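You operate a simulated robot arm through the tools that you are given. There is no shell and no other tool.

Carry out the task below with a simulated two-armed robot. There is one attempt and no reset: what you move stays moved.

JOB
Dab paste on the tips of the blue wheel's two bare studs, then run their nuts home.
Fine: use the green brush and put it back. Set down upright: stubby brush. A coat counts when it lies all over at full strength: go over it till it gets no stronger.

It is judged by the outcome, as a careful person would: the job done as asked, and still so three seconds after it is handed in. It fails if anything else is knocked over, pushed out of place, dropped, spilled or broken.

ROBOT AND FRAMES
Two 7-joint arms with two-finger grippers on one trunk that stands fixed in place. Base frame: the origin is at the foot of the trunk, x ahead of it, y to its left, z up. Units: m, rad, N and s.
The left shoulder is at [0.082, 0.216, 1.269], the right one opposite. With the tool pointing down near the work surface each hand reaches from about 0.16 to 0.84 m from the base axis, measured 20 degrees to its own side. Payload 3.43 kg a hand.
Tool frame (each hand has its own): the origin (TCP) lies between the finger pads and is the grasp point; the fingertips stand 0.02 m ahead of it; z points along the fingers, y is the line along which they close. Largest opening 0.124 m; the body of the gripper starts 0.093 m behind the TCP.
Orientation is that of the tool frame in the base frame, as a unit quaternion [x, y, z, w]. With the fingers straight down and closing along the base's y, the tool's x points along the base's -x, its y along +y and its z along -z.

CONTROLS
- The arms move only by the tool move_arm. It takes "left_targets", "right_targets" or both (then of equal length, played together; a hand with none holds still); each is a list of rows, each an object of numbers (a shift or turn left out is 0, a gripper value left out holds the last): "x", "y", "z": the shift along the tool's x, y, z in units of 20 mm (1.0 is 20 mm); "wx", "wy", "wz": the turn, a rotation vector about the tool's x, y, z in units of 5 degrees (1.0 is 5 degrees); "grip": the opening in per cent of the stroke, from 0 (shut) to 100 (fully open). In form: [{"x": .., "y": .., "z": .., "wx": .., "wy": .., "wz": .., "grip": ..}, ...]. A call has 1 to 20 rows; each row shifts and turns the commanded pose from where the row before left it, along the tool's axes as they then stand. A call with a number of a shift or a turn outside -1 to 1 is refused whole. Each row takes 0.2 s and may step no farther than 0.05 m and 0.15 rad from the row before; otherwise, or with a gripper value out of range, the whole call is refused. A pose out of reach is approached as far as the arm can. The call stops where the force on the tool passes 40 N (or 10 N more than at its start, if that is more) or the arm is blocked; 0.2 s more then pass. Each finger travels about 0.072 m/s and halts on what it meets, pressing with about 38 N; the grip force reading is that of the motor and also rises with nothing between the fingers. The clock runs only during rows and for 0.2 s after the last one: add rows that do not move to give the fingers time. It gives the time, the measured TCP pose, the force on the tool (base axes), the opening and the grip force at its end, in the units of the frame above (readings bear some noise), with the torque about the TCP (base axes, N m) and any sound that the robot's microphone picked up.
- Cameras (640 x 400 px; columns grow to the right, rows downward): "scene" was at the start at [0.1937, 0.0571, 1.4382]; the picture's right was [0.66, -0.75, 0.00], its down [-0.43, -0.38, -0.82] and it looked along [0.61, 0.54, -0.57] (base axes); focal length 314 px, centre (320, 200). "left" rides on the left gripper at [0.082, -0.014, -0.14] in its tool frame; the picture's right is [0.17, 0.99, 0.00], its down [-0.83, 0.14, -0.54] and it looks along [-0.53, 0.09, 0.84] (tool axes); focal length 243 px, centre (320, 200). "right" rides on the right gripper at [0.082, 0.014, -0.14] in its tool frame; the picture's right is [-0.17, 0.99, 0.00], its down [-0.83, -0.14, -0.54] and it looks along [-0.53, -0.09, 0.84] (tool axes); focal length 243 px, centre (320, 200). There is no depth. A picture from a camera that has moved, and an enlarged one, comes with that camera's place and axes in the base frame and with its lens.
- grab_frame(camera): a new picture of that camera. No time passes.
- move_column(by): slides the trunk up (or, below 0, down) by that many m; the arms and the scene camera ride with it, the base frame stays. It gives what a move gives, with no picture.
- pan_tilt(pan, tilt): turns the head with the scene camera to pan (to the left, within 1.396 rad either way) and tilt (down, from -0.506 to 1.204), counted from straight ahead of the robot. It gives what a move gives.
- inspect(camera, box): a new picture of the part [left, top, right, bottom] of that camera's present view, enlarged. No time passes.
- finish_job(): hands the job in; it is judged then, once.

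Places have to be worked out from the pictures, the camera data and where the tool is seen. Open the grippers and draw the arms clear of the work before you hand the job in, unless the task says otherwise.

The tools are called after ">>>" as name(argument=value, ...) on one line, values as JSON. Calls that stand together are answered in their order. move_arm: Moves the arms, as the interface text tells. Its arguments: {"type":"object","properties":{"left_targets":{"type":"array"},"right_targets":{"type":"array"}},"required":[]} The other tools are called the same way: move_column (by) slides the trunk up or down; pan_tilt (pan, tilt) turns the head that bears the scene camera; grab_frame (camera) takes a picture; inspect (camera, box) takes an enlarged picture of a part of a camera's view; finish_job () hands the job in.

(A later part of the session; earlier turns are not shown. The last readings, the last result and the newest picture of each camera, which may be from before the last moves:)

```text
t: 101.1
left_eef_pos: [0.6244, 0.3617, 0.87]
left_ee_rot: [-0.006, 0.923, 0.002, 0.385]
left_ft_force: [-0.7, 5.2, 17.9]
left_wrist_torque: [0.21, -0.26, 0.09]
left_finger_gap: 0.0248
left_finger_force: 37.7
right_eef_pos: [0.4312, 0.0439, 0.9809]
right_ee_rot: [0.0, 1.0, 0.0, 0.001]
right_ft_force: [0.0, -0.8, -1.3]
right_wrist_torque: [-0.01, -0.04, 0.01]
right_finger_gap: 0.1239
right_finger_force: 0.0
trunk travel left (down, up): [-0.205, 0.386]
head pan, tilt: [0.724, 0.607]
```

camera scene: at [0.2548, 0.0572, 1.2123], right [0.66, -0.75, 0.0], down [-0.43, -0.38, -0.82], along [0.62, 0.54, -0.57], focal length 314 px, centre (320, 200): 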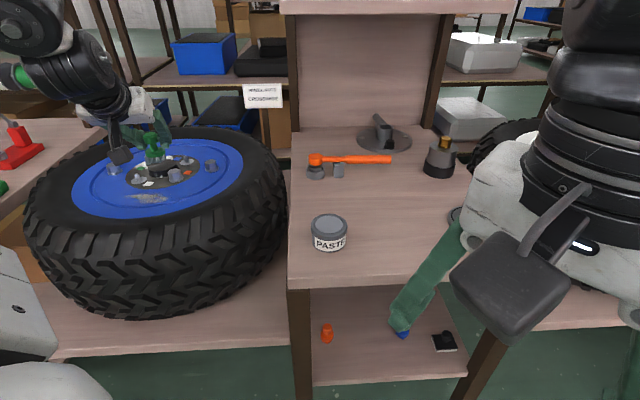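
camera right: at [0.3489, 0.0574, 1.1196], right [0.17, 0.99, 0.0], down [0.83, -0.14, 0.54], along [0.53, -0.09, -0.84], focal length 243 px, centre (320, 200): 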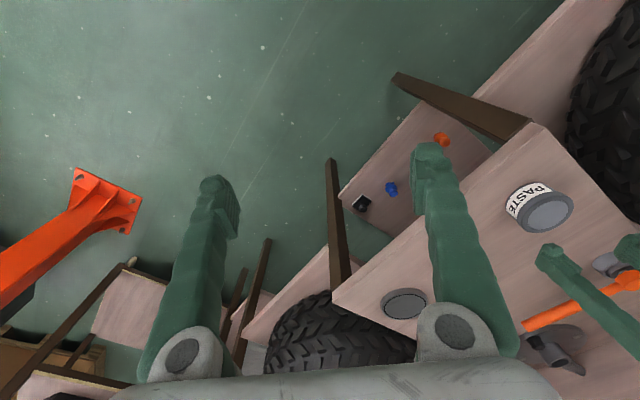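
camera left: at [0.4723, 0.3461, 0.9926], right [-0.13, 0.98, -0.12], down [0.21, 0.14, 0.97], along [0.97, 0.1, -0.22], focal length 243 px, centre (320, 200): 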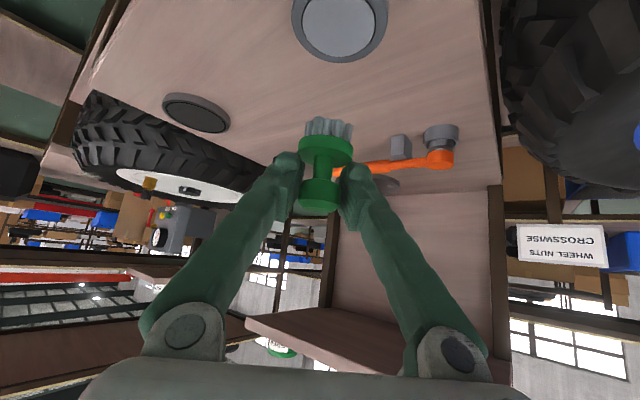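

Contact at 18 N. Hold one second to load, then rise and head back to the wheel.

>>> move_arm(left_targets=[{}, {}, {}, {}, {}, {"x": -0.1, "z": -0.1}, {"x": -0.3, "z": -0.3}, {"x": -0.4, "z": -0.4}, {"x": -0.4, "z": -0.4}, {"x": -0.4, "z": -0.4}, {"x": -0.4, "z": -0.4}, {"x": -0.4, "z": -0.4}, {"x": -0.4, "z": -0.4}, {}])

>>> inspect(camera="scene", box=[280, 150, 400, 260])

>>> inspect(camera="left", box=[280, 90, 370, 210])

```text
t: 104.1
left_eef_pos: [0.6248, 0.3622, 0.9467]
left_ee_rot: [-0.006, 0.925, 0.003, 0.381]
left_ft_force: [0.4, -0.5, -0.3]
left_wrist_torque: [0.01, 0.0, -0.01]
left_finger_gap: 0.0253
left_finger_force: 38.2
right_eef_pos: [0.432, 0.0431, 0.9808]
right_ee_rot: [0.0, 1.0, 0.0, 0.0]
right_ft_force: [0.1, 0.1, 0.2]
right_wrist_torque: [-0.01, 0.01, 0.0]
right_finger_gap: 0.1242
right_finger_force: 0.0
trunk travel left (down, up): [-0.205, 0.386]
head pan, tilt: [0.724, 0.607]
```

```text
3.64 times, centred on (340, 205) of scene
camera zoom: at [0.2553, 0.0572, 1.2121], right [0.66, -0.75, 0.0], down [-0.43, -0.38, -0.82], along [0.61, 0.54, -0.57], focal length 1142 px, centre (247, 182)
```

zoom: 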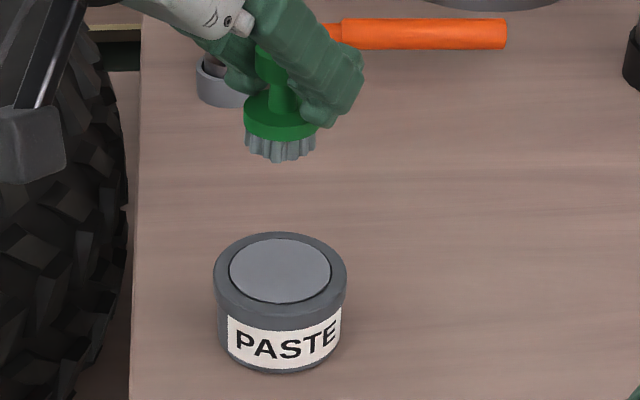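

```text
3.33 times, centred on (325, 150) of left
camera zoom: at [0.4682, 0.3467, 0.989], right [-0.13, 0.98, -0.12], down [0.21, 0.14, 0.97], along [0.97, 0.1, -0.22], focal length 809 px, centre (303, 367)
```

zoom: 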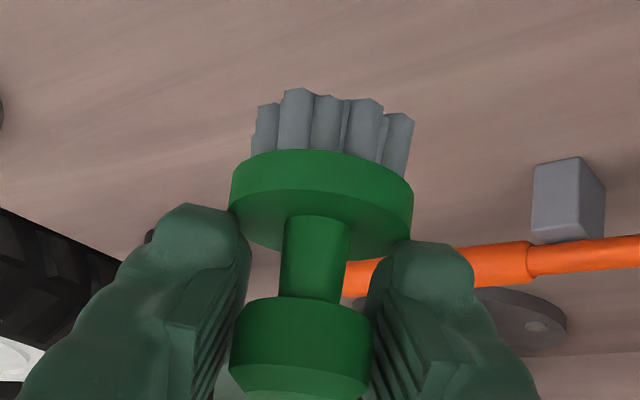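

Reloaded. Returning to the wheel: translate, yaw +50°, then to above the blue-mark stud.

>>> move_arm(left_targets=[{"x": 0.07, "y": 0.47, "z": -0.07}, {"x": 0.134, "y": 0.941, "z": -0.134}, {"x": 0.134, "y": 0.941, "z": -0.134}, {"x": 0.134, "y": 0.941, "z": -0.134}, {"x": 0.134, "y": 0.941, "z": -0.134}, {"x": 0.134, "y": 0.941, "z": -0.134}, {"x": 0.134, "y": 0.941, "z": -0.134}, {"x": 0.134, "y": 0.941, "z": -0.134}, {"x": 0.134, "y": 0.941, "z": -0.134}, {"x": 0.134, "y": 0.941, "z": -0.134}, {"x": 0.134, "y": 0.941, "z": -0.134}, {"x": 0.134, "y": 0.941, "z": -0.134}, {"x": 0.134, "y": 0.941, "z": -0.134}, {"x": 0.134, "y": 0.941, "z": -0.134}, {"x": 0.134, "y": 0.941, "z": -0.134}, {"x": 0.134, "y": 0.941, "z": -0.134}, {"x": 0.134, "y": 0.941, "z": -0.134}, {"x": 0.07, "y": 0.47, "z": -0.07}, {}])

>>> move_arm(left_targets=[{"wx": -0.707, "wz": -0.707}, {"wx": -0.707, "wz": -0.707}, {"wx": -0.707, "wz": -0.707}, {"wx": -0.707, "wz": -0.707}, {"wx": -0.707, "wz": -0.707}, {"wx": -0.707, "wz": -0.707}, {"wx": -0.707, "wz": -0.707}, {"wx": -0.707, "wz": -0.707}, {"wx": -0.707, "wz": -0.707}, {"wx": -0.6, "wz": -0.6}, {}])

```text
t: 108.1
left_eef_pos: [0.5556, 0.6826, 0.9473]
left_ee_rot: [-0.005, 0.925, 0.002, 0.381]
left_ft_force: [0.1, 0.1, -0.3]
left_wrist_torque: [0.0, -0.02, -0.02]
left_finger_gap: 0.0249
left_finger_force: 37.2
right_eef_pos: [0.4305, 0.0441, 0.9802]
right_ee_rot: [-0.001, 1.0, 0.0, 0.0]
right_ft_force: [0.1, 0.4, -0.3]
right_wrist_torque: [-0.04, -0.02, 0.02]
right_finger_gap: 0.1239
right_finger_force: 0.2
trunk travel left (down, up): [-0.205, 0.386]
head pan, tilt: [0.724, 0.607]
```

```text
t: 110.5
left_eef_pos: [0.5547, 0.6802, 0.9481]
left_ee_rot: [-0.389, 0.838, 0.161, 0.348]
left_ft_force: [0.9, -0.6, -0.9]
left_wrist_torque: [-0.06, 0.02, 0.02]
left_finger_gap: 0.0252
left_finger_force: 37.7
right_eef_pos: [0.4305, 0.0432, 0.9796]
right_ee_rot: [0.0, 1.0, 0.0, 0.001]
right_ft_force: [-0.1, -0.8, 1.0]
right_wrist_torque: [0.01, 0.01, -0.04]
right_finger_gap: 0.1238
right_finger_force: 0.0
trunk travel left (down, up): [-0.205, 0.386]
head pan, tilt: [0.724, 0.607]
```

Moving to the blue-mark stud and lowering to just above.

>>> move_arm(left_targets=[{"x": -0.532, "y": 0.507, "z": 0.532}, {"x": -0.532, "y": 0.507, "z": 0.532}, {"x": -0.532, "y": 0.507, "z": 0.532}, {"x": -0.532, "y": 0.507, "z": 0.532}, {"x": -0.532, "y": 0.507, "z": 0.532}, {"x": -0.532, "y": 0.507, "z": 0.532}, {"x": 0.389, "z": 0.389}, {"x": 0.389, "z": 0.389}, {"x": 0.389, "z": 0.389}, {}])

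>>> inspect(camera="left", box=[290, 60, 370, 130])

>>> inspect(camera="scene", box=[160, 130, 210, 180])

```text
t: 112.7
left_eef_pos: [0.5676, 0.7882, 0.9136]
left_ee_rot: [-0.39, 0.838, 0.161, 0.347]
left_ft_force: [0.0, -0.3, -0.7]
left_wrist_torque: [-0.04, -0.02, -0.02]
left_finger_gap: 0.0251
left_finger_force: 38.1
right_eef_pos: [0.4312, 0.0429, 0.9806]
right_ee_rot: [0.0, 1.0, 0.0, 0.001]
right_ft_force: [0.3, 0.4, -0.8]
right_wrist_torque: [0.0, 0.02, 0.01]
right_finger_gap: 0.124
right_finger_force: 0.1
trunk travel left (down, up): [-0.205, 0.386]
head pan, tilt: [0.724, 0.607]
```

```text
5.71 times, centred on (330, 95) of left
camera zoom: at [0.4772, 0.6593, 0.9554], right [-0.83, 0.55, -0.12], down [0.03, 0.25, 0.97], along [0.56, 0.8, -0.22], focal length 1386 px, centre (263, 800)
```

zoom: 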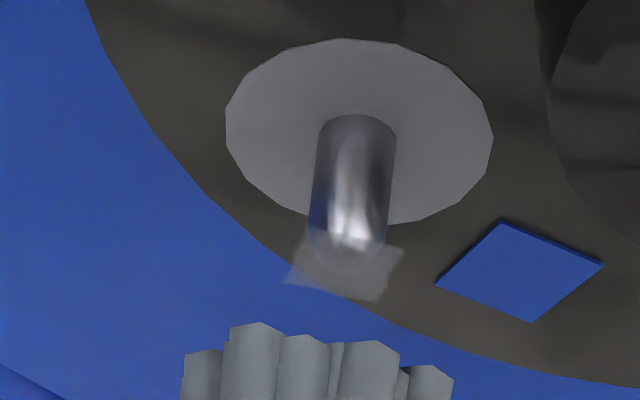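

```text
8.00 times, centred on (185, 155) of scene
camera zoom: at [0.255, 0.0569, 1.2123], right [0.66, -0.75, 0.0], down [-0.43, -0.38, -0.82], along [0.61, 0.54, -0.57], focal length 2513 px, centre (1400, 560)
```

zoom: 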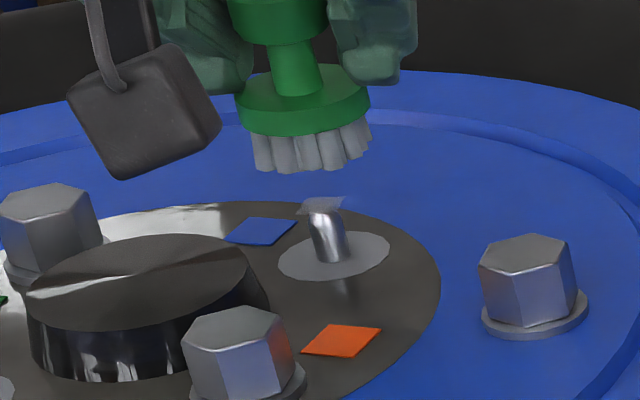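

Now another contact pass with the fresh load on the blue-mark stud.

>>> move_arm(left_targets=[{"x": 0.3, "y": 0.08, "z": 0.3}, {"x": 0.22, "z": 0.22}, {"x": 0.06, "z": 0.06}, {"x": 0.06, "z": 0.06}, {}])

>>> move_arm(left_targets=[{"y": 0.4}, {"y": -0.4}, {"y": -0.4}, {"y": 0.4}, {"x": -0.25, "z": 0.25}, {"x": 0.25, "z": -0.25}, {"x": 0.25, "z": -0.25}, {"x": -0.25, "z": 0.25}, {"y": 0.4}, {"y": -0.4}, {"y": -0.4}, {"y": 0.4}, {"x": -0.25, "z": 0.25}, {"x": 0.25, "z": -0.25}, {"x": 0.25, "z": -0.25}, {"x": -0.25, "z": 0.25}, {}])

>>> move_arm(left_targets=[{"x": -0.3, "z": -0.3}, {"x": -0.35, "z": -0.35}, {}])

>>> inspect(camera="left", box=[290, 60, 370, 130])

>>> inspect(camera="scene", box=[160, 130, 210, 180])

```text
t: 113.9
left_eef_pos: [0.5669, 0.789, 0.8968]
left_ee_rot: [-0.389, 0.837, 0.161, 0.349]
left_ft_force: [0.9, 2.2, 4.4]
left_wrist_torque: [0.07, 0.01, 0.04]
left_finger_gap: 0.025
left_finger_force: 38.1
right_eef_pos: [0.4323, 0.0425, 0.98]
right_ee_rot: [0.0, 1.0, 0.001, 0.001]
right_ft_force: [0.5, -0.4, -0.3]
right_wrist_torque: [0.02, 0.01, 0.0]
right_finger_gap: 0.124
right_finger_force: 0.1
trunk travel left (down, up): [-0.205, 0.386]
head pan, tilt: [0.724, 0.607]
```

```text
t: 117.5
left_eef_pos: [0.5657, 0.7888, 0.8965]
left_ee_rot: [-0.388, 0.838, 0.161, 0.348]
left_ft_force: [-1.4, -2.4, 5.6]
left_wrist_torque: [-0.08, 0.05, -0.01]
left_finger_gap: 0.0252
left_finger_force: 38.2
right_eef_pos: [0.431, 0.0428, 0.9811]
right_ee_rot: [-0.001, 1.0, 0.0, 0.001]
right_ft_force: [1.2, 0.3, -0.3]
right_wrist_torque: [0.0, -0.01, 0.01]
right_finger_gap: 0.124
right_finger_force: 0.0
trunk travel left (down, up): [-0.205, 0.386]
head pan, tilt: [0.724, 0.607]
```

```text
t: 118.3
left_eef_pos: [0.5677, 0.7903, 0.9127]
left_ee_rot: [-0.389, 0.839, 0.161, 0.346]
left_ft_force: [-0.4, 0.1, -1.6]
left_wrist_torque: [0.0, 0.01, -0.02]
left_finger_gap: 0.025
left_finger_force: 38.0
right_eef_pos: [0.4314, 0.0439, 0.9799]
right_ee_rot: [-0.001, 1.0, 0.0, 0.001]
right_ft_force: [-0.9, 0.0, 0.1]
right_wrist_torque: [-0.01, 0.01, 0.01]
right_finger_gap: 0.124
right_finger_force: 0.0
trunk travel left (down, up): [-0.205, 0.386]
head pan, tilt: [0.724, 0.607]
```

```text
5.71 times, centred on (330, 95) of left
camera zoom: at [0.4762, 0.6609, 0.9553], right [-0.83, 0.55, -0.12], down [0.03, 0.25, 0.97], along [0.56, 0.8, -0.22], focal length 1386 px, centre (263, 800)
```

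zoom: 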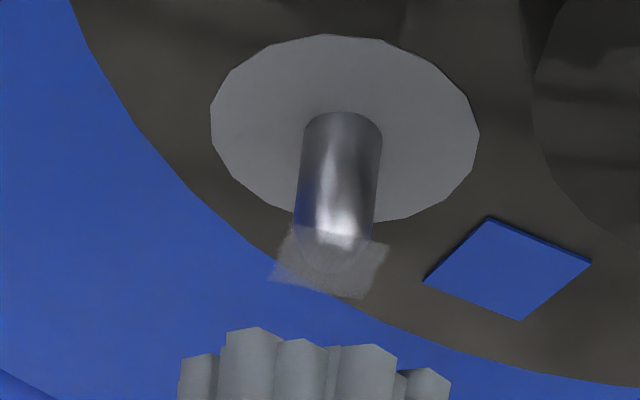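

```text
8.00 times, centred on (185, 155) of scene
camera zoom: at [0.2553, 0.0574, 1.2121], right [0.66, -0.75, 0.0], down [-0.43, -0.38, -0.82], along [0.61, 0.54, -0.57], focal length 2513 px, centre (1400, 560)
```

zoom: 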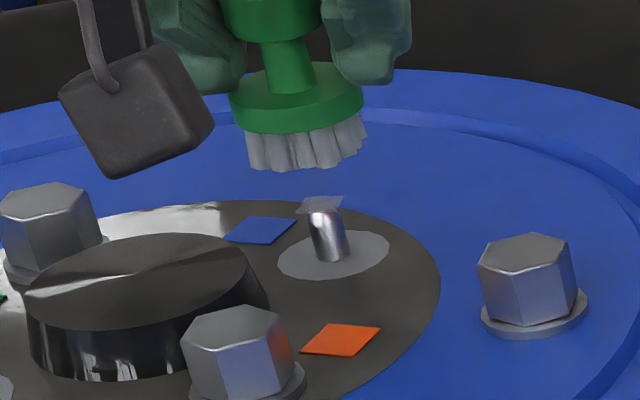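

No visible gain from the fresh load, suggesting saturation. Checking uniformity close-up on both studs.

>>> inspect(camera="left", box=[316, 90, 346, 114])

>>> inspect(camera="scene", box=[182, 148, 202, 164])

>>> inspect(camera="scene", box=[127, 168, 147, 184])

```text
16.00 times, centred on (331, 102) of left
camera zoom: at [0.4762, 0.6609, 0.9553], right [-0.83, 0.55, -0.12], down [0.03, 0.25, 0.97], along [0.56, 0.8, -0.22], focal length 3882 px, centre (144, 1768)
```

zoom: 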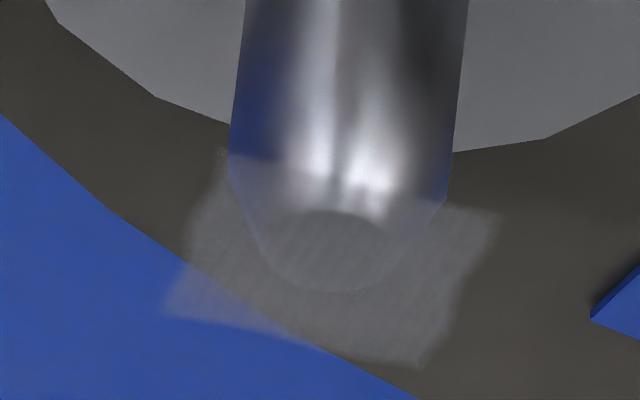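

```text
16.00 times, centred on (192, 156) of scene
camera zoom: at [0.2553, 0.0574, 1.2121], right [0.66, -0.75, 0.0], down [-0.43, -0.38, -0.82], along [0.61, 0.54, -0.57], focal length 5026 px, centre (2368, 904)
```

zoom: 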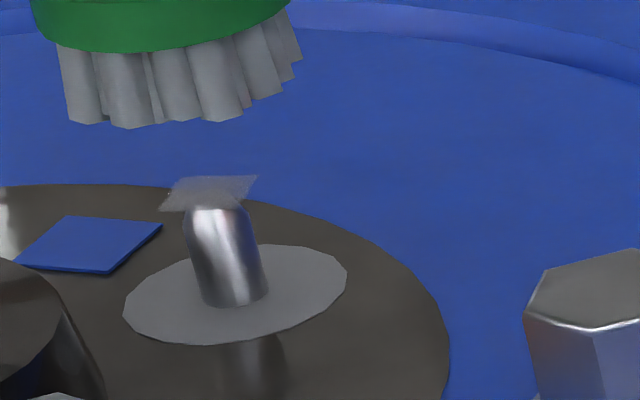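

```text
16.00 times, centred on (137, 176) of scene
camera zoom: at [0.2553, 0.0574, 1.2121], right [0.66, -0.75, 0.0], down [-0.43, -0.38, -0.82], along [0.61, 0.54, -0.57], focal length 5026 px, centre (3248, 584)
```

zoom: 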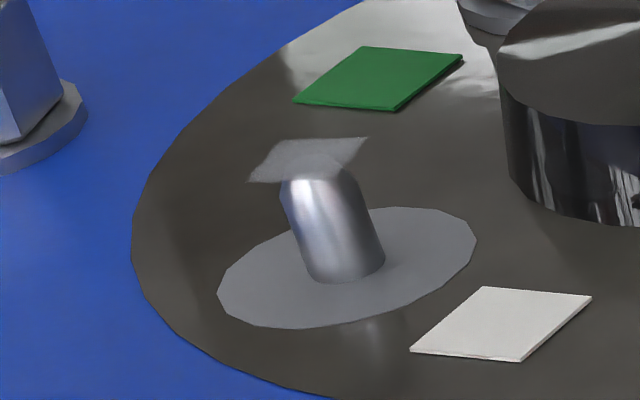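

Blue-mark coat appears saturated and even. I'll give the white-mark stud one more pass with the fresh load.

>>> move_arm(left_targets=[{"x": -0.42, "z": -0.42}, {"x": -0.42, "z": -0.42}, {"x": -0.42, "z": -0.42}, {"x": 0.503, "y": 0.755, "z": -0.503}, {"x": 0.503, "y": 0.755, "z": -0.503}, {"x": 0.503, "y": 0.755, "z": -0.503}, {"x": 0.503, "y": 0.755, "z": -0.503}, {"x": 0.503, "y": 0.755, "z": -0.503}, {"x": 0.503, "y": 0.755, "z": -0.503}, {"x": 0.4, "z": 0.4}, {"x": 0.4, "z": 0.4}, {"x": 0.4, "z": 0.4}, {"x": 0.2, "z": 0.2}, {}])

>>> inspect(camera="left", box=[290, 60, 370, 130])

```text
t: 121.3
left_eef_pos: [0.4407, 0.7839, 0.9102]
left_ee_rot: [-0.389, 0.839, 0.16, 0.345]
left_ft_force: [1.1, -0.4, -0.7]
left_wrist_torque: [0.02, -0.01, 0.0]
left_finger_gap: 0.0251
left_finger_force: 37.8
right_eef_pos: [0.4323, 0.045, 0.9805]
right_ee_rot: [-0.001, 1.0, -0.001, 0.0]
right_ft_force: [-0.3, 0.7, -0.8]
right_wrist_torque: [-0.02, 0.0, 0.03]
right_finger_gap: 0.124
right_finger_force: 0.1
trunk travel left (down, up): [-0.205, 0.386]
head pan, tilt: [0.724, 0.607]
```

```text
5.71 times, centred on (330, 95) of left
camera zoom: at [0.351, 0.654, 0.9513], right [-0.83, 0.55, -0.12], down [0.03, 0.25, 0.97], along [0.56, 0.8, -0.22], focal length 1386 px, centre (263, 800)
```

zoom: 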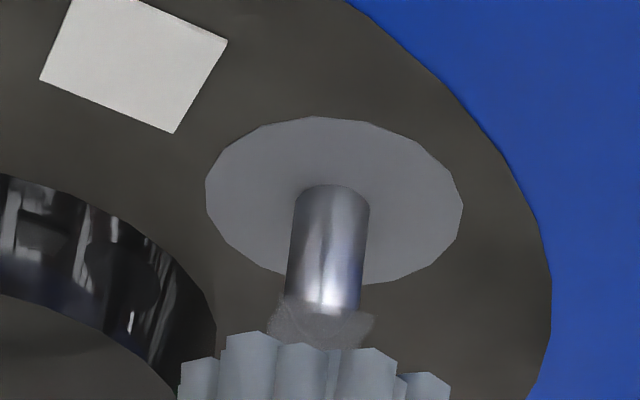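

Now contact and wipe on the white-mark stud, then lift and look.

>>> move_arm(left_targets=[{"x": 0.2, "z": 0.2}, {"x": 0.12, "z": 0.12}, {"x": 0.07, "z": 0.07}, {"x": 0.05, "z": 0.05}, {}])

>>> move_arm(left_targets=[{"y": 0.4}, {"y": -0.4}, {"y": -0.4}, {"y": 0.4}, {"x": -0.25, "z": 0.25}, {"x": 0.25, "z": -0.25}, {"x": 0.25, "z": -0.25}, {"x": -0.25, "z": 0.25}, {"y": 0.4}, {"y": -0.4}, {"y": -0.4}, {"y": 0.4}, {"x": -0.25, "z": 0.25}, {"x": 0.25, "z": -0.25}, {"x": 0.25, "z": -0.25}, {"x": -0.25, "z": 0.25}, {}])

>>> move_arm(left_targets=[{"x": -0.3, "z": -0.3}, {"x": -0.35, "z": -0.35}, {"x": -0.2, "z": -0.2}, {}])

>>> inspect(camera="left", box=[310, 70, 350, 115])

>>> inspect(camera="scene", box=[127, 168, 147, 184])

```text
t: 122.5
left_eef_pos: [0.4404, 0.7826, 0.8962]
left_ee_rot: [-0.389, 0.838, 0.161, 0.346]
left_ft_force: [-0.2, 0.0, -1.4]
left_wrist_torque: [0.0, 0.0, -0.01]
left_finger_gap: 0.0251
left_finger_force: 37.8
right_eef_pos: [0.4319, 0.0443, 0.9799]
right_ee_rot: [0.0, 1.0, 0.001, 0.0]
right_ft_force: [0.2, 0.1, 0.3]
right_wrist_torque: [0.01, 0.0, 0.01]
right_finger_gap: 0.1239
right_finger_force: 0.0
trunk travel left (down, up): [-0.205, 0.386]
head pan, tilt: [0.724, 0.607]
```

```text
t: 126.1
left_eef_pos: [0.4425, 0.7825, 0.8981]
left_ee_rot: [-0.389, 0.838, 0.161, 0.347]
left_ft_force: [0.8, 0.5, -0.5]
left_wrist_torque: [0.01, 0.01, 0.01]
left_finger_gap: 0.0253
left_finger_force: 37.7
right_eef_pos: [0.4325, 0.0442, 0.9796]
right_ee_rot: [0.0, 1.0, 0.001, 0.0]
right_ft_force: [-0.6, 0.0, 0.9]
right_wrist_torque: [-0.01, -0.01, -0.01]
right_finger_gap: 0.1244
right_finger_force: 0.1
trunk travel left (down, up): [-0.205, 0.386]
head pan, tilt: [0.724, 0.607]
```

```text
t: 127.1
left_eef_pos: [0.4423, 0.7839, 0.9217]
left_ee_rot: [-0.39, 0.838, 0.162, 0.346]
left_ft_force: [0.0, 0.2, 0.4]
left_wrist_torque: [0.0, 0.01, -0.04]
left_finger_gap: 0.0249
left_finger_force: 38.6
right_eef_pos: [0.4313, 0.0438, 0.9798]
right_ee_rot: [0.0, 1.0, 0.0, 0.0]
right_ft_force: [0.3, 0.1, 0.3]
right_wrist_torque: [-0.01, -0.03, 0.01]
right_finger_gap: 0.1243
right_finger_force: 0.0
trunk travel left (down, up): [-0.205, 0.386]
head pan, tilt: [0.724, 0.607]
```

```text
8.89 times, centred on (330, 92) of left
camera zoom: at [0.352, 0.6538, 0.9639], right [-0.83, 0.55, -0.12], down [0.03, 0.25, 0.97], along [0.56, 0.8, -0.22], focal length 2157 px, centre (231, 1156)
```

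zoom: 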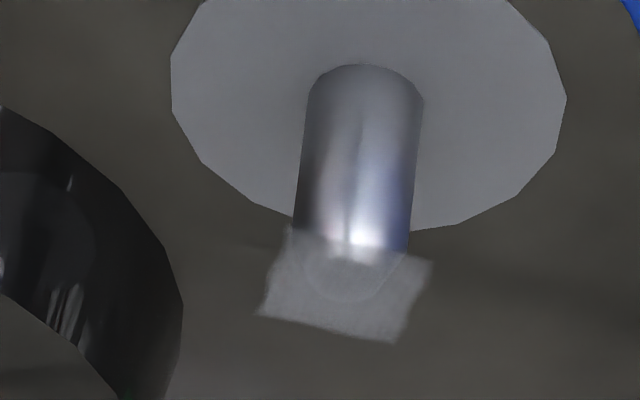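

```text
16.00 times, centred on (137, 176) of scene
camera zoom: at [0.2551, 0.0571, 1.2122], right [0.66, -0.75, 0.0], down [-0.43, -0.38, -0.82], along [0.61, 0.54, -0.57], focal length 5026 px, centre (3248, 584)
```

zoom: 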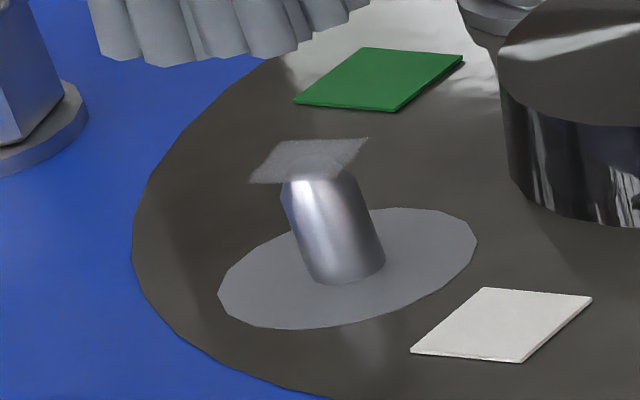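

That pass ended without force; I'll repeat with proper contact, a bit lower.

>>> move_arm(left_targets=[{"x": 0.4, "z": 0.4}, {"x": 0.4, "z": 0.4}, {"x": 0.1, "z": 0.1}, {"x": 0.05, "z": 0.05}, {"x": 0.04, "z": 0.04}, {}])

```text
t: 128.5
left_eef_pos: [0.4393, 0.7828, 0.8966]
left_ee_rot: [-0.39, 0.837, 0.162, 0.348]
left_ft_force: [0.4, 0.5, 8.5]
left_wrist_torque: [0.04, -0.03, 0.0]
left_finger_gap: 0.0254
left_finger_force: 38.3
right_eef_pos: [0.4309, 0.0432, 0.9803]
right_ee_rot: [0.001, 1.0, 0.0, 0.001]
right_ft_force: [-0.3, 0.4, -0.3]
right_wrist_torque: [0.0, 0.0, 0.0]
right_finger_gap: 0.1241
right_finger_force: 0.1
trunk travel left (down, up): [-0.205, 0.386]
head pan, tilt: [0.724, 0.607]
```

>>> move_arm(left_targets=[{"y": 0.4}, {"y": -0.4}, {"y": -0.4}, {"y": 0.4}, {"x": -0.3, "z": 0.3}, {"x": 0.3, "z": -0.3}, {"x": 0.25, "z": -0.25}, {"x": -0.25, "z": 0.25}, {"y": 0.4}, {"y": -0.4}, {"y": -0.4}, {"y": 0.4}, {"x": -0.3, "z": 0.3}, {"x": 0.3, "z": -0.3}, {"x": 0.25, "z": -0.25}, {"x": -0.25, "z": 0.25}, {}])

>>> move_arm(left_targets=[{"x": -0.3, "z": -0.3}, {"x": -0.35, "z": -0.35}, {"x": -0.25, "z": -0.25}, {}])

>>> inspect(camera="left", box=[310, 70, 350, 115])

>>> inspect(camera="scene", box=[127, 168, 147, 184])

```text
t: 132.1
left_eef_pos: [0.4401, 0.7829, 0.8959]
left_ee_rot: [-0.389, 0.838, 0.162, 0.347]
left_ft_force: [-4.1, -3.7, 13.6]
left_wrist_torque: [-0.06, 0.13, 0.02]
left_finger_gap: 0.025
left_finger_force: 37.8
right_eef_pos: [0.4308, 0.0422, 0.9818]
right_ee_rot: [0.0, 1.0, 0.0, 0.001]
right_ft_force: [-0.1, -0.4, -0.1]
right_wrist_torque: [0.01, -0.01, -0.01]
right_finger_gap: 0.1239
right_finger_force: 0.0
trunk travel left (down, up): [-0.205, 0.386]
head pan, tilt: [0.724, 0.607]
```

```text
t: 133.1
left_eef_pos: [0.4419, 0.782, 0.9198]
left_ee_rot: [-0.39, 0.838, 0.162, 0.346]
left_ft_force: [-0.2, 0.4, -1.8]
left_wrist_torque: [0.03, 0.02, -0.01]
left_finger_gap: 0.025
left_finger_force: 37.7
right_eef_pos: [0.4316, 0.0426, 0.9805]
right_ee_rot: [0.0, 1.0, 0.0, 0.001]
right_ft_force: [-0.3, 0.6, 0.3]
right_wrist_torque: [-0.01, -0.02, -0.03]
right_finger_gap: 0.124
right_finger_force: 0.1
trunk travel left (down, up): [-0.205, 0.386]
head pan, tilt: [0.724, 0.607]
```

```text
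8.89 times, centred on (330, 92) of left
camera zoom: at [0.351, 0.6533, 0.9617], right [-0.83, 0.55, -0.12], down [0.03, 0.25, 0.97], along [0.56, 0.8, -0.22], focal length 2157 px, centre (231, 1156)
```

zoom: 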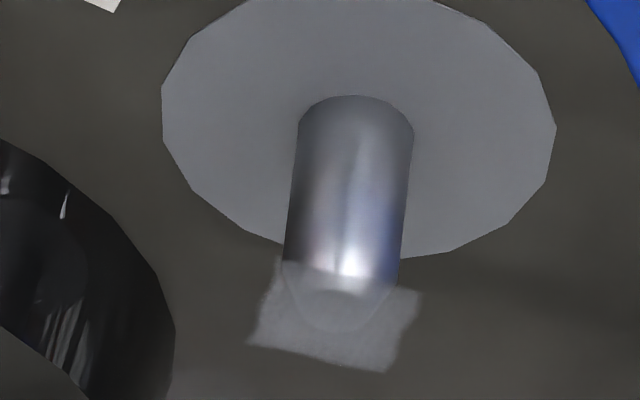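

```text
16.00 times, centred on (137, 176) of scene
camera zoom: at [0.255, 0.057, 1.2122], right [0.66, -0.75, 0.0], down [-0.43, -0.38, -0.82], along [0.61, 0.54, -0.57], focal length 5026 px, centre (3248, 584)
```

zoom: 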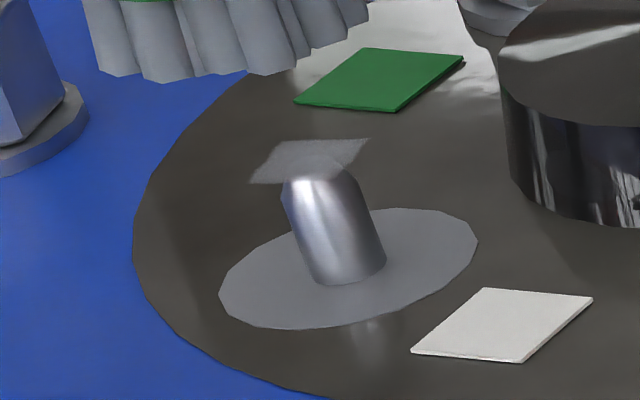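

No further gain, so both coats are saturated. Now put the brush back: raise, back out over the wheel, undo the yaw.

>>> move_arm(left_targets=[{"x": -0.3, "z": -0.3}, {"x": -0.3, "z": -0.3}, {"y": -0.5}, {"y": -0.968}, {"y": -0.968}, {"y": -0.968}, {"y": -0.968}, {"y": -0.968}, {"y": -0.968}, {"y": -0.968}, {"y": -0.5}, {}])

>>> move_arm(left_targets=[{"wx": 0.707, "wz": 0.707}, {"wx": 0.707, "wz": 0.707}, {"wx": 0.707, "wz": 0.707}, {"wx": 0.707, "wz": 0.707}, {"wx": 0.707, "wz": 0.707}, {"wx": 0.707, "wz": 0.707}, {"wx": 0.707, "wz": 0.707}, {"wx": 0.707, "wz": 0.707}, {"wx": 0.707, "wz": 0.707}, {"wx": 0.7, "wz": 0.7}, {}])

```text
t: 135.7
left_eef_pos: [0.5602, 0.681, 0.9366]
left_ee_rot: [-0.39, 0.837, 0.162, 0.346]
left_ft_force: [0.5, -0.1, -0.2]
left_wrist_torque: [0.02, 0.01, 0.02]
left_finger_gap: 0.0252
left_finger_force: 38.2
right_eef_pos: [0.4315, 0.0431, 0.9808]
right_ee_rot: [0.0, 1.0, 0.0, 0.001]
right_ft_force: [-0.1, 0.0, 0.9]
right_wrist_torque: [0.03, -0.01, 0.0]
right_finger_gap: 0.1239
right_finger_force: 0.1
trunk travel left (down, up): [-0.205, 0.386]
head pan, tilt: [0.724, 0.607]
```

```text
t: 138.1
left_eef_pos: [0.56, 0.6823, 0.9349]
left_ee_rot: [0.001, 0.924, 0.0, 0.383]
left_ft_force: [0.5, -0.1, -1.0]
left_wrist_torque: [-0.02, 0.0, 0.01]
left_finger_gap: 0.0252
left_finger_force: 38.0
right_eef_pos: [0.4308, 0.0431, 0.9812]
right_ee_rot: [0.0, 1.0, 0.0, 0.0]
right_ft_force: [-0.3, 0.6, 0.8]
right_wrist_torque: [0.0, 0.02, -0.01]
right_finger_gap: 0.124
right_finger_force: 0.0
trunk travel left (down, up): [-0.205, 0.386]
head pan, tilt: [0.724, 0.607]
```

Yaw is back to 0. Now to above the brush's original spot (0.7537,0.2956).

>>> move_arm(left_targets=[{"x": -0.342, "y": -0.967, "z": 0.342}, {"x": -0.342, "y": -0.967, "z": 0.342}, {"x": -0.342, "y": -0.967, "z": 0.342}, {"x": -0.342, "y": -0.967, "z": 0.342}, {"x": -0.342, "y": -0.967, "z": 0.342}, {"x": -0.342, "y": -0.967, "z": 0.342}, {"x": -0.342, "y": -0.967, "z": 0.342}, {"x": -0.342, "y": -0.967, "z": 0.342}, {"x": -0.342, "y": -0.967, "z": 0.342}, {"x": -0.342, "y": -0.967, "z": 0.342}, {"x": -0.342, "y": -0.967, "z": 0.342}, {"x": -0.342, "y": -0.967, "z": 0.342}, {"x": -0.342, "y": -0.967, "z": 0.342}, {"x": -0.342, "y": -0.967, "z": 0.342}, {"x": -0.342, "y": -0.967, "z": 0.342}, {"x": -0.342, "y": -0.967, "z": 0.342}, {"x": -0.342, "y": -0.967, "z": 0.342}, {"x": -0.342, "y": -0.967, "z": 0.342}, {"x": -0.342, "y": -0.967, "z": 0.342}, {"x": -0.342, "y": -0.967, "z": 0.342}])

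>>> grab_frame(camera="left")

>>> grab_frame(camera="scene")

```text
t: 142.3
left_eef_pos: [0.7557, 0.2943, 0.9385]
left_ee_rot: [0.0, 0.924, 0.0, 0.383]
left_ft_force: [0.1, -0.7, -1.2]
left_wrist_torque: [-0.03, 0.02, 0.04]
left_finger_gap: 0.0251
left_finger_force: 38.1
right_eef_pos: [0.4316, 0.0429, 0.9803]
right_ee_rot: [0.0, 1.0, -0.001, 0.0]
right_ft_force: [0.1, 0.5, 0.0]
right_wrist_torque: [0.0, 0.03, -0.01]
right_finger_gap: 0.1238
right_finger_force: 0.2
trunk travel left (down, up): [-0.205, 0.386]
head pan, tilt: [0.724, 0.607]
```

```text
taken
camera left: at [0.5987, 0.2814, 0.9789], right [-0.12, 0.99, -0.12], down [0.21, 0.14, 0.97], along [0.97, 0.09, -0.22], focal length 243 px, centre (320, 200)
```

left: 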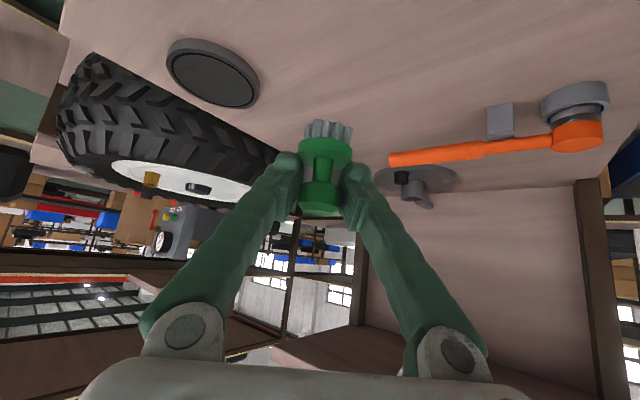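

```text
taken
camera scene: at [0.2555, 0.0565, 1.2121], right [0.66, -0.75, 0.0], down [-0.43, -0.38, -0.82], along [0.61, 0.55, -0.57], focal length 314 px, centre (320, 200)
```

scene: 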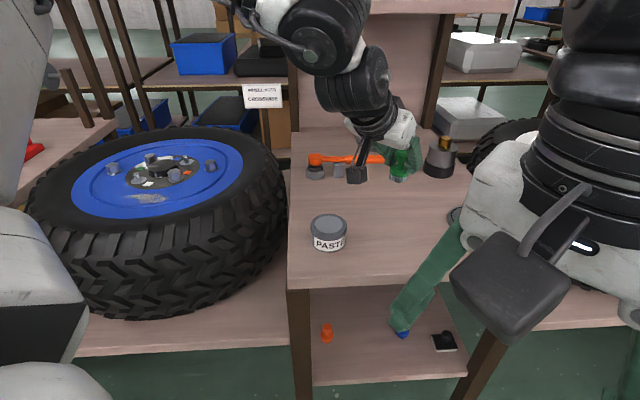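

Lowering the brush toward its spot, ending with small steps.

>>> move_arm(left_targets=[{"x": 0.434, "z": 0.418}, {"x": 0.434, "z": 0.418}, {"x": 0.434, "z": 0.418}, {"x": 0.434, "z": 0.418}, {"x": 0.434, "z": 0.418}, {"x": 0.434, "z": 0.418}, {"x": 0.434, "z": 0.418}, {"x": 0.434, "z": 0.418}, {"x": 0.434, "z": 0.418}, {}])

>>> inspect(camera="scene", box=[350, 170, 420, 230])

>>> inspect(camera="left", box=[260, 90, 380, 220])

```text
t: 144.5
left_eef_pos: [0.7514, 0.2951, 0.8264]
left_ee_rot: [-0.001, 0.924, 0.0, 0.383]
left_ft_force: [-0.2, -0.1, -0.5]
left_wrist_torque: [0.0, 0.02, 0.0]
left_finger_gap: 0.025
left_finger_force: 38.2
right_eef_pos: [0.4316, 0.0432, 0.9793]
right_ee_rot: [0.0, 1.0, 0.0, -0.001]
right_ft_force: [0.0, -0.1, 0.3]
right_wrist_torque: [-0.01, 0.02, 0.02]
right_finger_gap: 0.1238
right_finger_force: 0.0
trunk travel left (down, up): [-0.205, 0.386]
head pan, tilt: [0.724, 0.607]
```

```text
6.67 times, centred on (385, 200) of scene
camera zoom: at [0.2549, 0.057, 1.2123], right [0.66, -0.75, 0.0], down [-0.43, -0.38, -0.82], along [0.61, 0.54, -0.57], focal length 2094 px, centre (-113, 200)
```

zoom: 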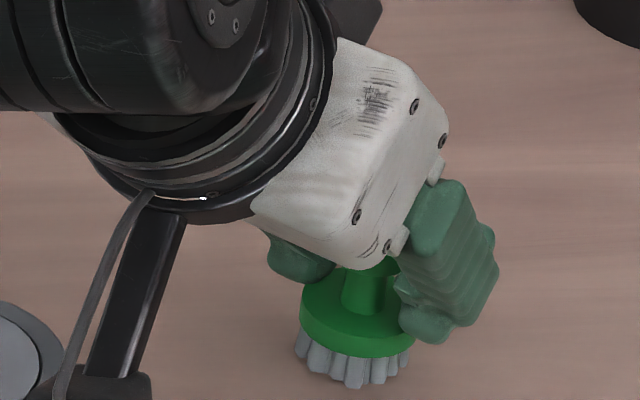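

```text
3.08 times, centred on (320, 155) of left
camera zoom: at [0.5943, 0.282, 0.8689], right [-0.12, 0.99, -0.12], down [0.21, 0.14, 0.97], along [0.97, 0.09, -0.22], focal length 746 px, centre (320, 338)
```

zoom: 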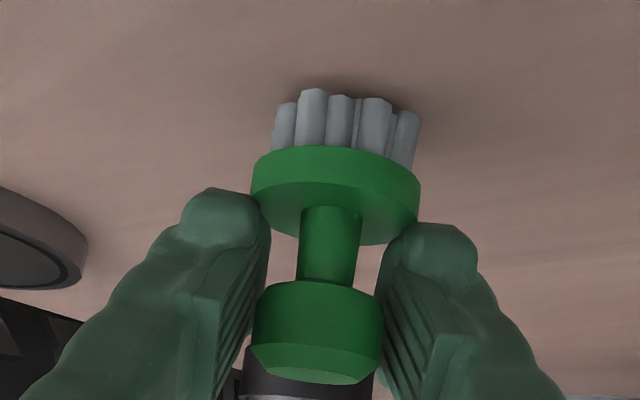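

Very near the table, no contact yet. Tiny steps down.

>>> move_arm(left_targets=[{"x": 0.05, "z": 0.05}, {"x": 0.05, "z": 0.05}, {}])

```text
t: 145.3
left_eef_pos: [0.7499, 0.2967, 0.8251]
left_ee_rot: [0.0, 0.924, 0.0, 0.382]
left_ft_force: [-0.4, 0.2, -0.2]
left_wrist_torque: [-0.01, -0.01, -0.01]
left_finger_gap: 0.0251
left_finger_force: 38.0
right_eef_pos: [0.4321, 0.0438, 0.9801]
right_ee_rot: [0.0, 1.0, 0.0, 0.0]
right_ft_force: [0.7, 0.0, -0.5]
right_wrist_torque: [-0.03, 0.01, 0.02]
right_finger_gap: 0.1241
right_finger_force: 0.0
trunk travel left (down, up): [-0.205, 0.386]
head pan, tilt: [0.724, 0.607]
```

>>> move_arm(left_targets=[{"x": 0.03, "z": 0.06}, {"x": 0.03, "z": 0.06}, {}])

>>> inspect(camera="left", box=[260, 90, 380, 220])

```text
t: 146.1
left_eef_pos: [0.7522, 0.2953, 0.8245]
left_ee_rot: [0.0, 0.923, 0.0, 0.385]
left_ft_force: [-1.9, 0.3, 11.3]
left_wrist_torque: [0.06, -0.17, 0.02]
left_finger_gap: 0.0249
left_finger_force: 37.8
right_eef_pos: [0.4309, 0.0429, 0.9798]
right_ee_rot: [0.0, 1.0, 0.0, 0.002]
right_ft_force: [-0.7, -0.2, 0.2]
right_wrist_torque: [-0.01, 0.0, 0.01]
right_finger_gap: 0.1242
right_finger_force: 0.1
trunk travel left (down, up): [-0.205, 0.386]
head pan, tilt: [0.724, 0.607]
```

```text
3.08 times, centred on (320, 155) of left
camera zoom: at [0.5947, 0.2814, 0.8653], right [-0.12, 0.99, -0.12], down [0.2, 0.14, 0.97], along [0.97, 0.09, -0.22], focal length 746 px, centre (320, 338)
```

zoom: 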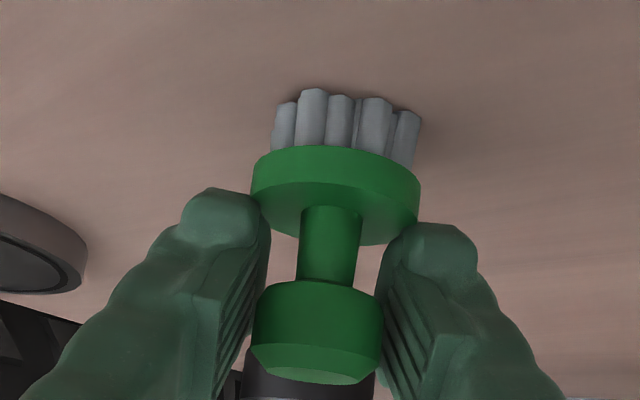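

The bristles rest on the table (11 N). Open the fingers, then rise straight up.

>>> move_arm(left_targets=[{"x": -0.02, "z": -0.02}, {"grip": 30}, {"grip": 60}, {}, {}])

>>> inspect(camera="left", box=[240, 90, 400, 220])

```text
t: 147.3
left_eef_pos: [0.7504, 0.2967, 0.8219]
left_ee_rot: [0.0, 0.924, 0.0, 0.382]
left_ft_force: [-0.8, -0.5, 0.6]
left_wrist_torque: [0.05, -0.02, 0.03]
left_finger_gap: 0.0744
left_finger_force: 0.1
right_eef_pos: [0.4317, 0.0434, 0.9802]
right_ee_rot: [0.0, 1.0, 0.0, 0.0]
right_ft_force: [-0.3, -1.1, 0.0]
right_wrist_torque: [0.01, -0.01, 0.0]
right_finger_gap: 0.124
right_finger_force: 0.0
trunk travel left (down, up): [-0.205, 0.386]
head pan, tilt: [0.724, 0.607]
```

```text
3.08 times, centred on (320, 155) of left
camera zoom: at [0.5947, 0.2821, 0.8641], right [-0.12, 0.99, -0.12], down [0.21, 0.14, 0.97], along [0.97, 0.09, -0.22], focal length 746 px, centre (320, 338)
```

zoom: 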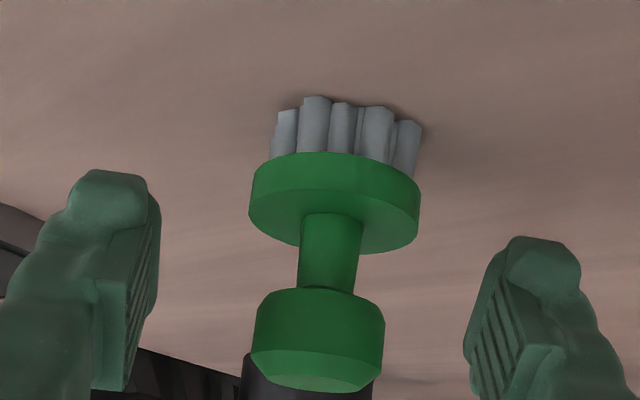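

Brush stands upright. Rising 90 mm.

>>> move_arm(left_targets=[{"x": -0.3, "z": -0.3}, {"x": -0.7, "z": -0.7}, {"x": -0.7, "z": -0.7}, {"x": -0.7, "z": -0.7}, {"x": -0.7, "z": -0.7}, {}])

>>> grab_frame(camera="left")

>>> inspect(camera="scene", box=[290, 130, 470, 260])

```text
t: 148.7
left_eef_pos: [0.7526, 0.2961, 0.9099]
left_ee_rot: [0.0, 0.924, 0.0, 0.382]
left_ft_force: [0.7, 0.1, 0.0]
left_wrist_torque: [0.01, -0.01, 0.01]
left_finger_gap: 0.0742
left_finger_force: 0.1
right_eef_pos: [0.4314, 0.0443, 0.9789]
right_ee_rot: [0.001, 1.0, 0.0, 0.0]
right_ft_force: [0.3, 0.3, -0.1]
right_wrist_torque: [0.05, 0.01, 0.0]
right_finger_gap: 0.124
right_finger_force: 0.1
trunk travel left (down, up): [-0.205, 0.386]
head pan, tilt: [0.724, 0.607]
```

```text
taken
camera left: at [0.5957, 0.2828, 0.9515], right [-0.12, 0.99, -0.12], down [0.21, 0.14, 0.97], along [0.97, 0.09, -0.22], focal length 243 px, centre (320, 200)
```

left: 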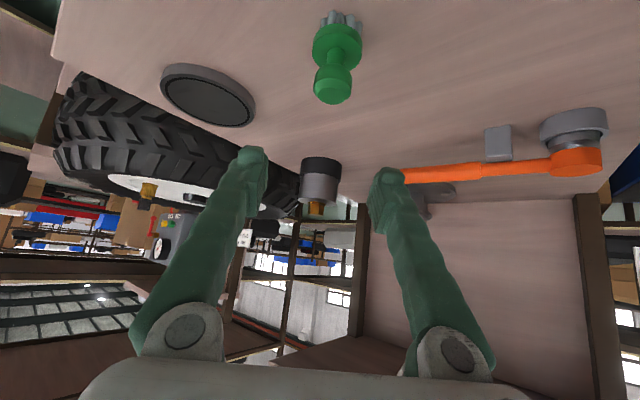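

```text
3.08 times, centred on (380, 195) of scene
camera zoom: at [0.2554, 0.0573, 1.2121], right [0.66, -0.75, 0.0], down [-0.43, -0.38, -0.82], along [0.61, 0.54, -0.57], focal length 967 px, centre (135, 215)
```

zoom: 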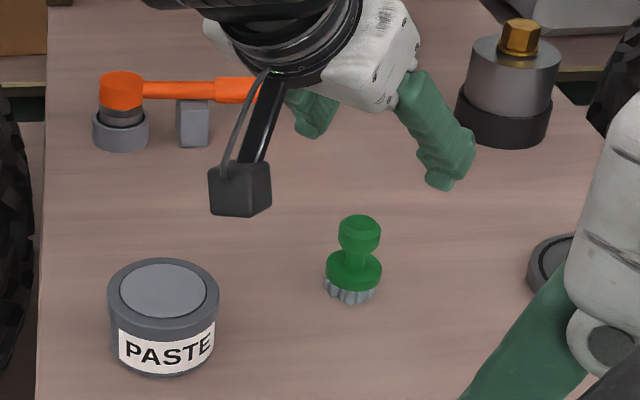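

The brush is back, upright, on its spot. Next the nuts: I go back over the wheel with the empty hand for a good look at the nuts' flats.

>>> move_arm(left_targets=[{"x": 0.27, "y": 0.96, "z": -0.41}, {"x": 0.27, "y": 0.96, "z": -0.41}, {"x": 0.27, "y": 0.96, "z": -0.41}, {"x": 0.27, "y": 0.96, "z": -0.41}, {"x": 0.27, "y": 0.96, "z": -0.41}, {"x": 0.27, "y": 0.96, "z": -0.41}, {"x": 0.27, "y": 0.96, "z": -0.41}, {"x": 0.27, "y": 0.96, "z": -0.41}, {"x": 0.27, "y": 0.96, "z": -0.41}, {"x": 0.27, "y": 0.96, "z": -0.41}, {"x": 0.27, "y": 0.96, "z": -0.41}, {"x": 0.27, "y": 0.96, "z": -0.41}, {"x": 0.27, "y": 0.96, "z": -0.41}, {"x": 0.27, "y": 0.96, "z": -0.41}, {"x": 0.27, "y": 0.96, "z": -0.41}, {"x": 0.27, "y": 0.96, "z": -0.41}, {"x": 0.27, "y": 0.96, "z": -0.41}, {"x": 0.27, "y": 0.96, "z": -0.41}, {"x": 0.27, "y": 0.96, "z": -0.41}, {}])

>>> move_arm(left_targets=[{"x": 0.5, "z": -0.5, "y": 0.3}, {"x": 0.5, "z": -0.5, "y": 0.3}, {"x": 0.5, "z": -0.5, "y": 0.3}, {"x": 0.5, "z": -0.5, "y": 0.3}, {"wy": 1}, {"wy": 1}, {"wy": 1}, {"wy": 1}, {}])

>>> grab_frame(camera="left")

```text
t: 152.9
left_eef_pos: [0.5698, 0.6596, 0.9489]
left_ee_rot: [0.0, 0.924, 0.0, 0.382]
left_ft_force: [0.0, 1.0, 0.1]
left_wrist_torque: [-0.01, -0.02, 0.01]
left_finger_gap: 0.0744
left_finger_force: 0.0
right_eef_pos: [0.4314, 0.0434, 0.9793]
right_ee_rot: [0.001, 1.0, 0.001, 0.001]
right_ft_force: [-0.1, 0.4, -0.8]
right_wrist_torque: [-0.02, 0.0, -0.06]
right_finger_gap: 0.1239
right_finger_force: 0.0
trunk travel left (down, up): [-0.205, 0.386]
head pan, tilt: [0.724, 0.607]
```

```text
t: 154.9
left_eef_pos: [0.4898, 0.6828, 0.8907]
left_ee_rot: [0.0, 0.974, 0.0, 0.225]
left_ft_force: [-0.2, -0.9, 0.3]
left_wrist_torque: [0.0, -0.07, 0.01]
left_finger_gap: 0.0745
left_finger_force: 0.1
left hand out of reach, approached as far as the arm can: row 7, 8
right_eef_pos: [0.431, 0.0424, 0.9809]
right_ee_rot: [0.0, 1.0, 0.0, 0.001]
right_ft_force: [-0.4, -0.1, 0.4]
right_wrist_torque: [0.04, 0.0, 0.02]
right_finger_gap: 0.1239
right_finger_force: 0.1
trunk travel left (down, up): [-0.205, 0.386]
head pan, tilt: [0.724, 0.607]
```

```text
taken
camera left: at [0.3546, 0.6686, 0.981], right [-0.15, 0.99, -0.07], down [0.51, 0.14, 0.85], along [0.85, 0.09, -0.52], focal length 243 px, centre (320, 200)
```

left: 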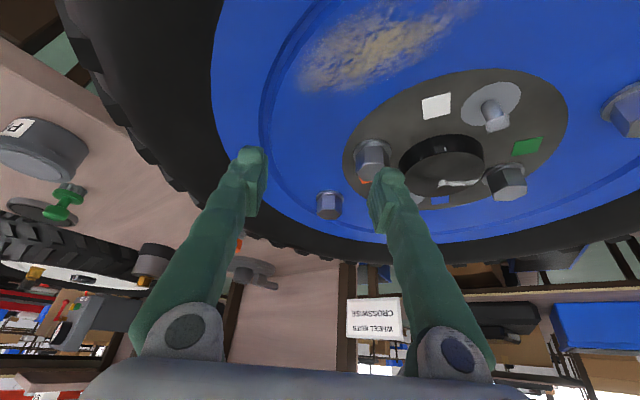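

The hand sagged slightly (reach), but clear of everything. Raise 50 mm and yaw 50° toward the wheel so the tilt helps reach.

>>> move_arm(left_targets=[{"x": -0.365, "z": -0.75}, {"x": -0.365, "z": -0.75}, {"x": -0.365, "z": -0.75}, {"wx": -0.438, "wz": -0.899}, {"wx": -0.438, "wz": -0.899}, {"wx": -0.438, "wz": -0.899}, {"wx": -0.438, "wz": -0.899}, {"wx": -0.438, "wz": -0.899}, {"wx": -0.438, "wz": -0.899}, {"wx": -0.438, "wz": -0.899}, {"wx": -0.438, "wz": -0.899}, {"wx": -0.438, "wz": -0.899}, {"wx": -0.438, "wz": -0.899}, {}])

>>> grab_frame(camera="left")

```text
t: 157.1
left_eef_pos: [0.4565, 0.6945, 0.8573]
left_ee_rot: [-0.272, 0.933, 0.066, 0.225]
left_ft_force: [-17.6, -4.3, 31.9]
left_wrist_torque: [2.07, 2.34, 1.45]
left_finger_gap: 0.063
left_finger_force: 13.9
left hand out of reach, approached as far as the arm can: row 1, 2, 3, 5, 6, 7, 8, 9, 10
right_eef_pos: [0.4285, 0.0398, 0.9811]
right_ee_rot: [0.0, 1.0, 0.002, 0.002]
right_ft_force: [0.1, 0.7, 0.4]
right_wrist_torque: [0.02, -0.04, -0.01]
right_finger_gap: 0.1239
right_finger_force: 0.0
trunk travel left (down, up): [-0.205, 0.386]
head pan, tilt: [0.724, 0.607]
stopped in row 10 (left hand): the force on the tool passed its limit at 64 N (the readings are from after the stop); the commanded pose is now the measured one
```

```text
taken
camera left: at [0.3499, 0.6081, 0.9453], right [-0.65, 0.75, -0.08], down [0.34, 0.38, 0.86], along [0.67, 0.54, -0.51], focal length 243 px, centre (320, 200)
```

left: 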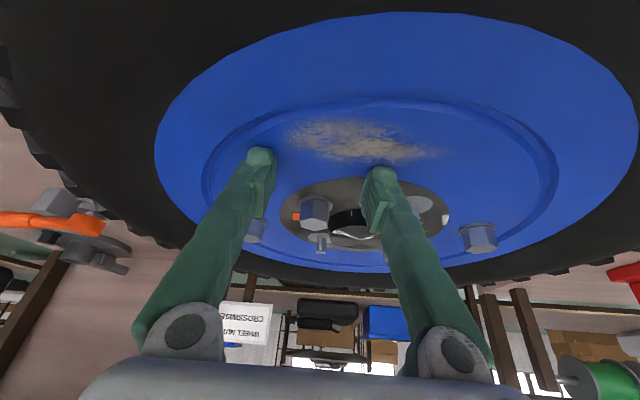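

The hand sagged onto the wheel because going up was out of reach at this trunk height. I'll raise the trunk 60 mm, which lifts the hand straight up, then check that nothing moved.

>>> move_column(by=0.06)

>>> grab_frame(camera="left")

>>> grab_frame(camera="scene")

```text
t: 158.1
left_eef_pos: [0.4579, 0.6945, 0.9192]
left_ee_rot: [-0.272, 0.932, 0.059, 0.232]
left_ft_force: [0.0, 0.8, 0.3]
left_wrist_torque: [0.03, 0.0, -0.03]
left_finger_gap: 0.074
left_finger_force: 0.1
right_eef_pos: [0.4317, 0.0436, 1.0392]
right_ee_rot: [-0.001, 1.0, 0.0, -0.001]
right_ft_force: [-0.2, -0.5, -0.1]
right_wrist_torque: [0.0, 0.04, -0.03]
right_finger_gap: 0.1243
right_finger_force: 0.0
trunk travel left (down, up): [-0.265, 0.326]
head pan, tilt: [0.724, 0.607]
```

```text
taken
camera left: at [0.3485, 0.6103, 1.0064], right [-0.65, 0.75, -0.09], down [0.33, 0.39, 0.86], along [0.69, 0.53, -0.5], focal length 243 px, centre (320, 200)
```

left: 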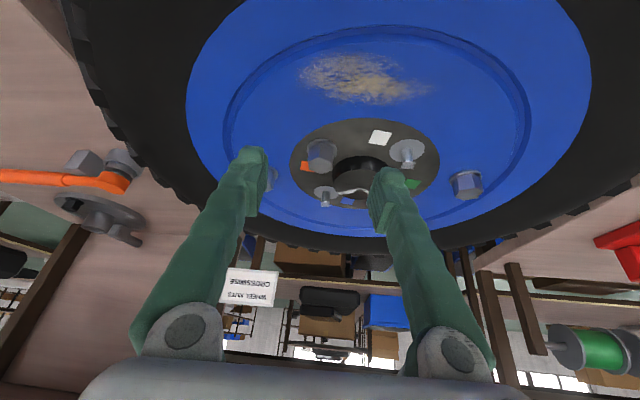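

```text
taken
camera scene: at [0.2344, 0.0569, 1.2781], right [0.66, -0.75, 0.0], down [-0.43, -0.38, -0.82], along [0.61, 0.54, -0.57], focal length 314 px, centre (320, 200)
```

scene: 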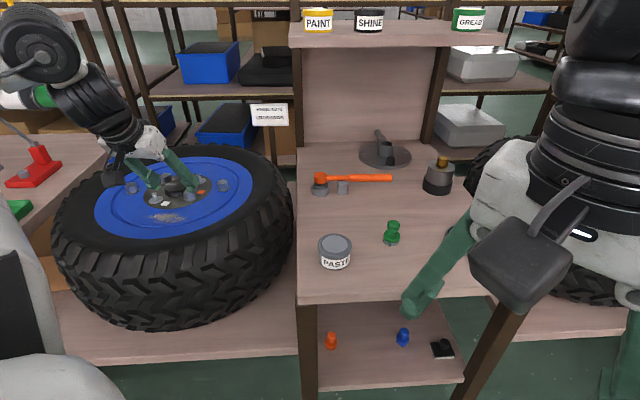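

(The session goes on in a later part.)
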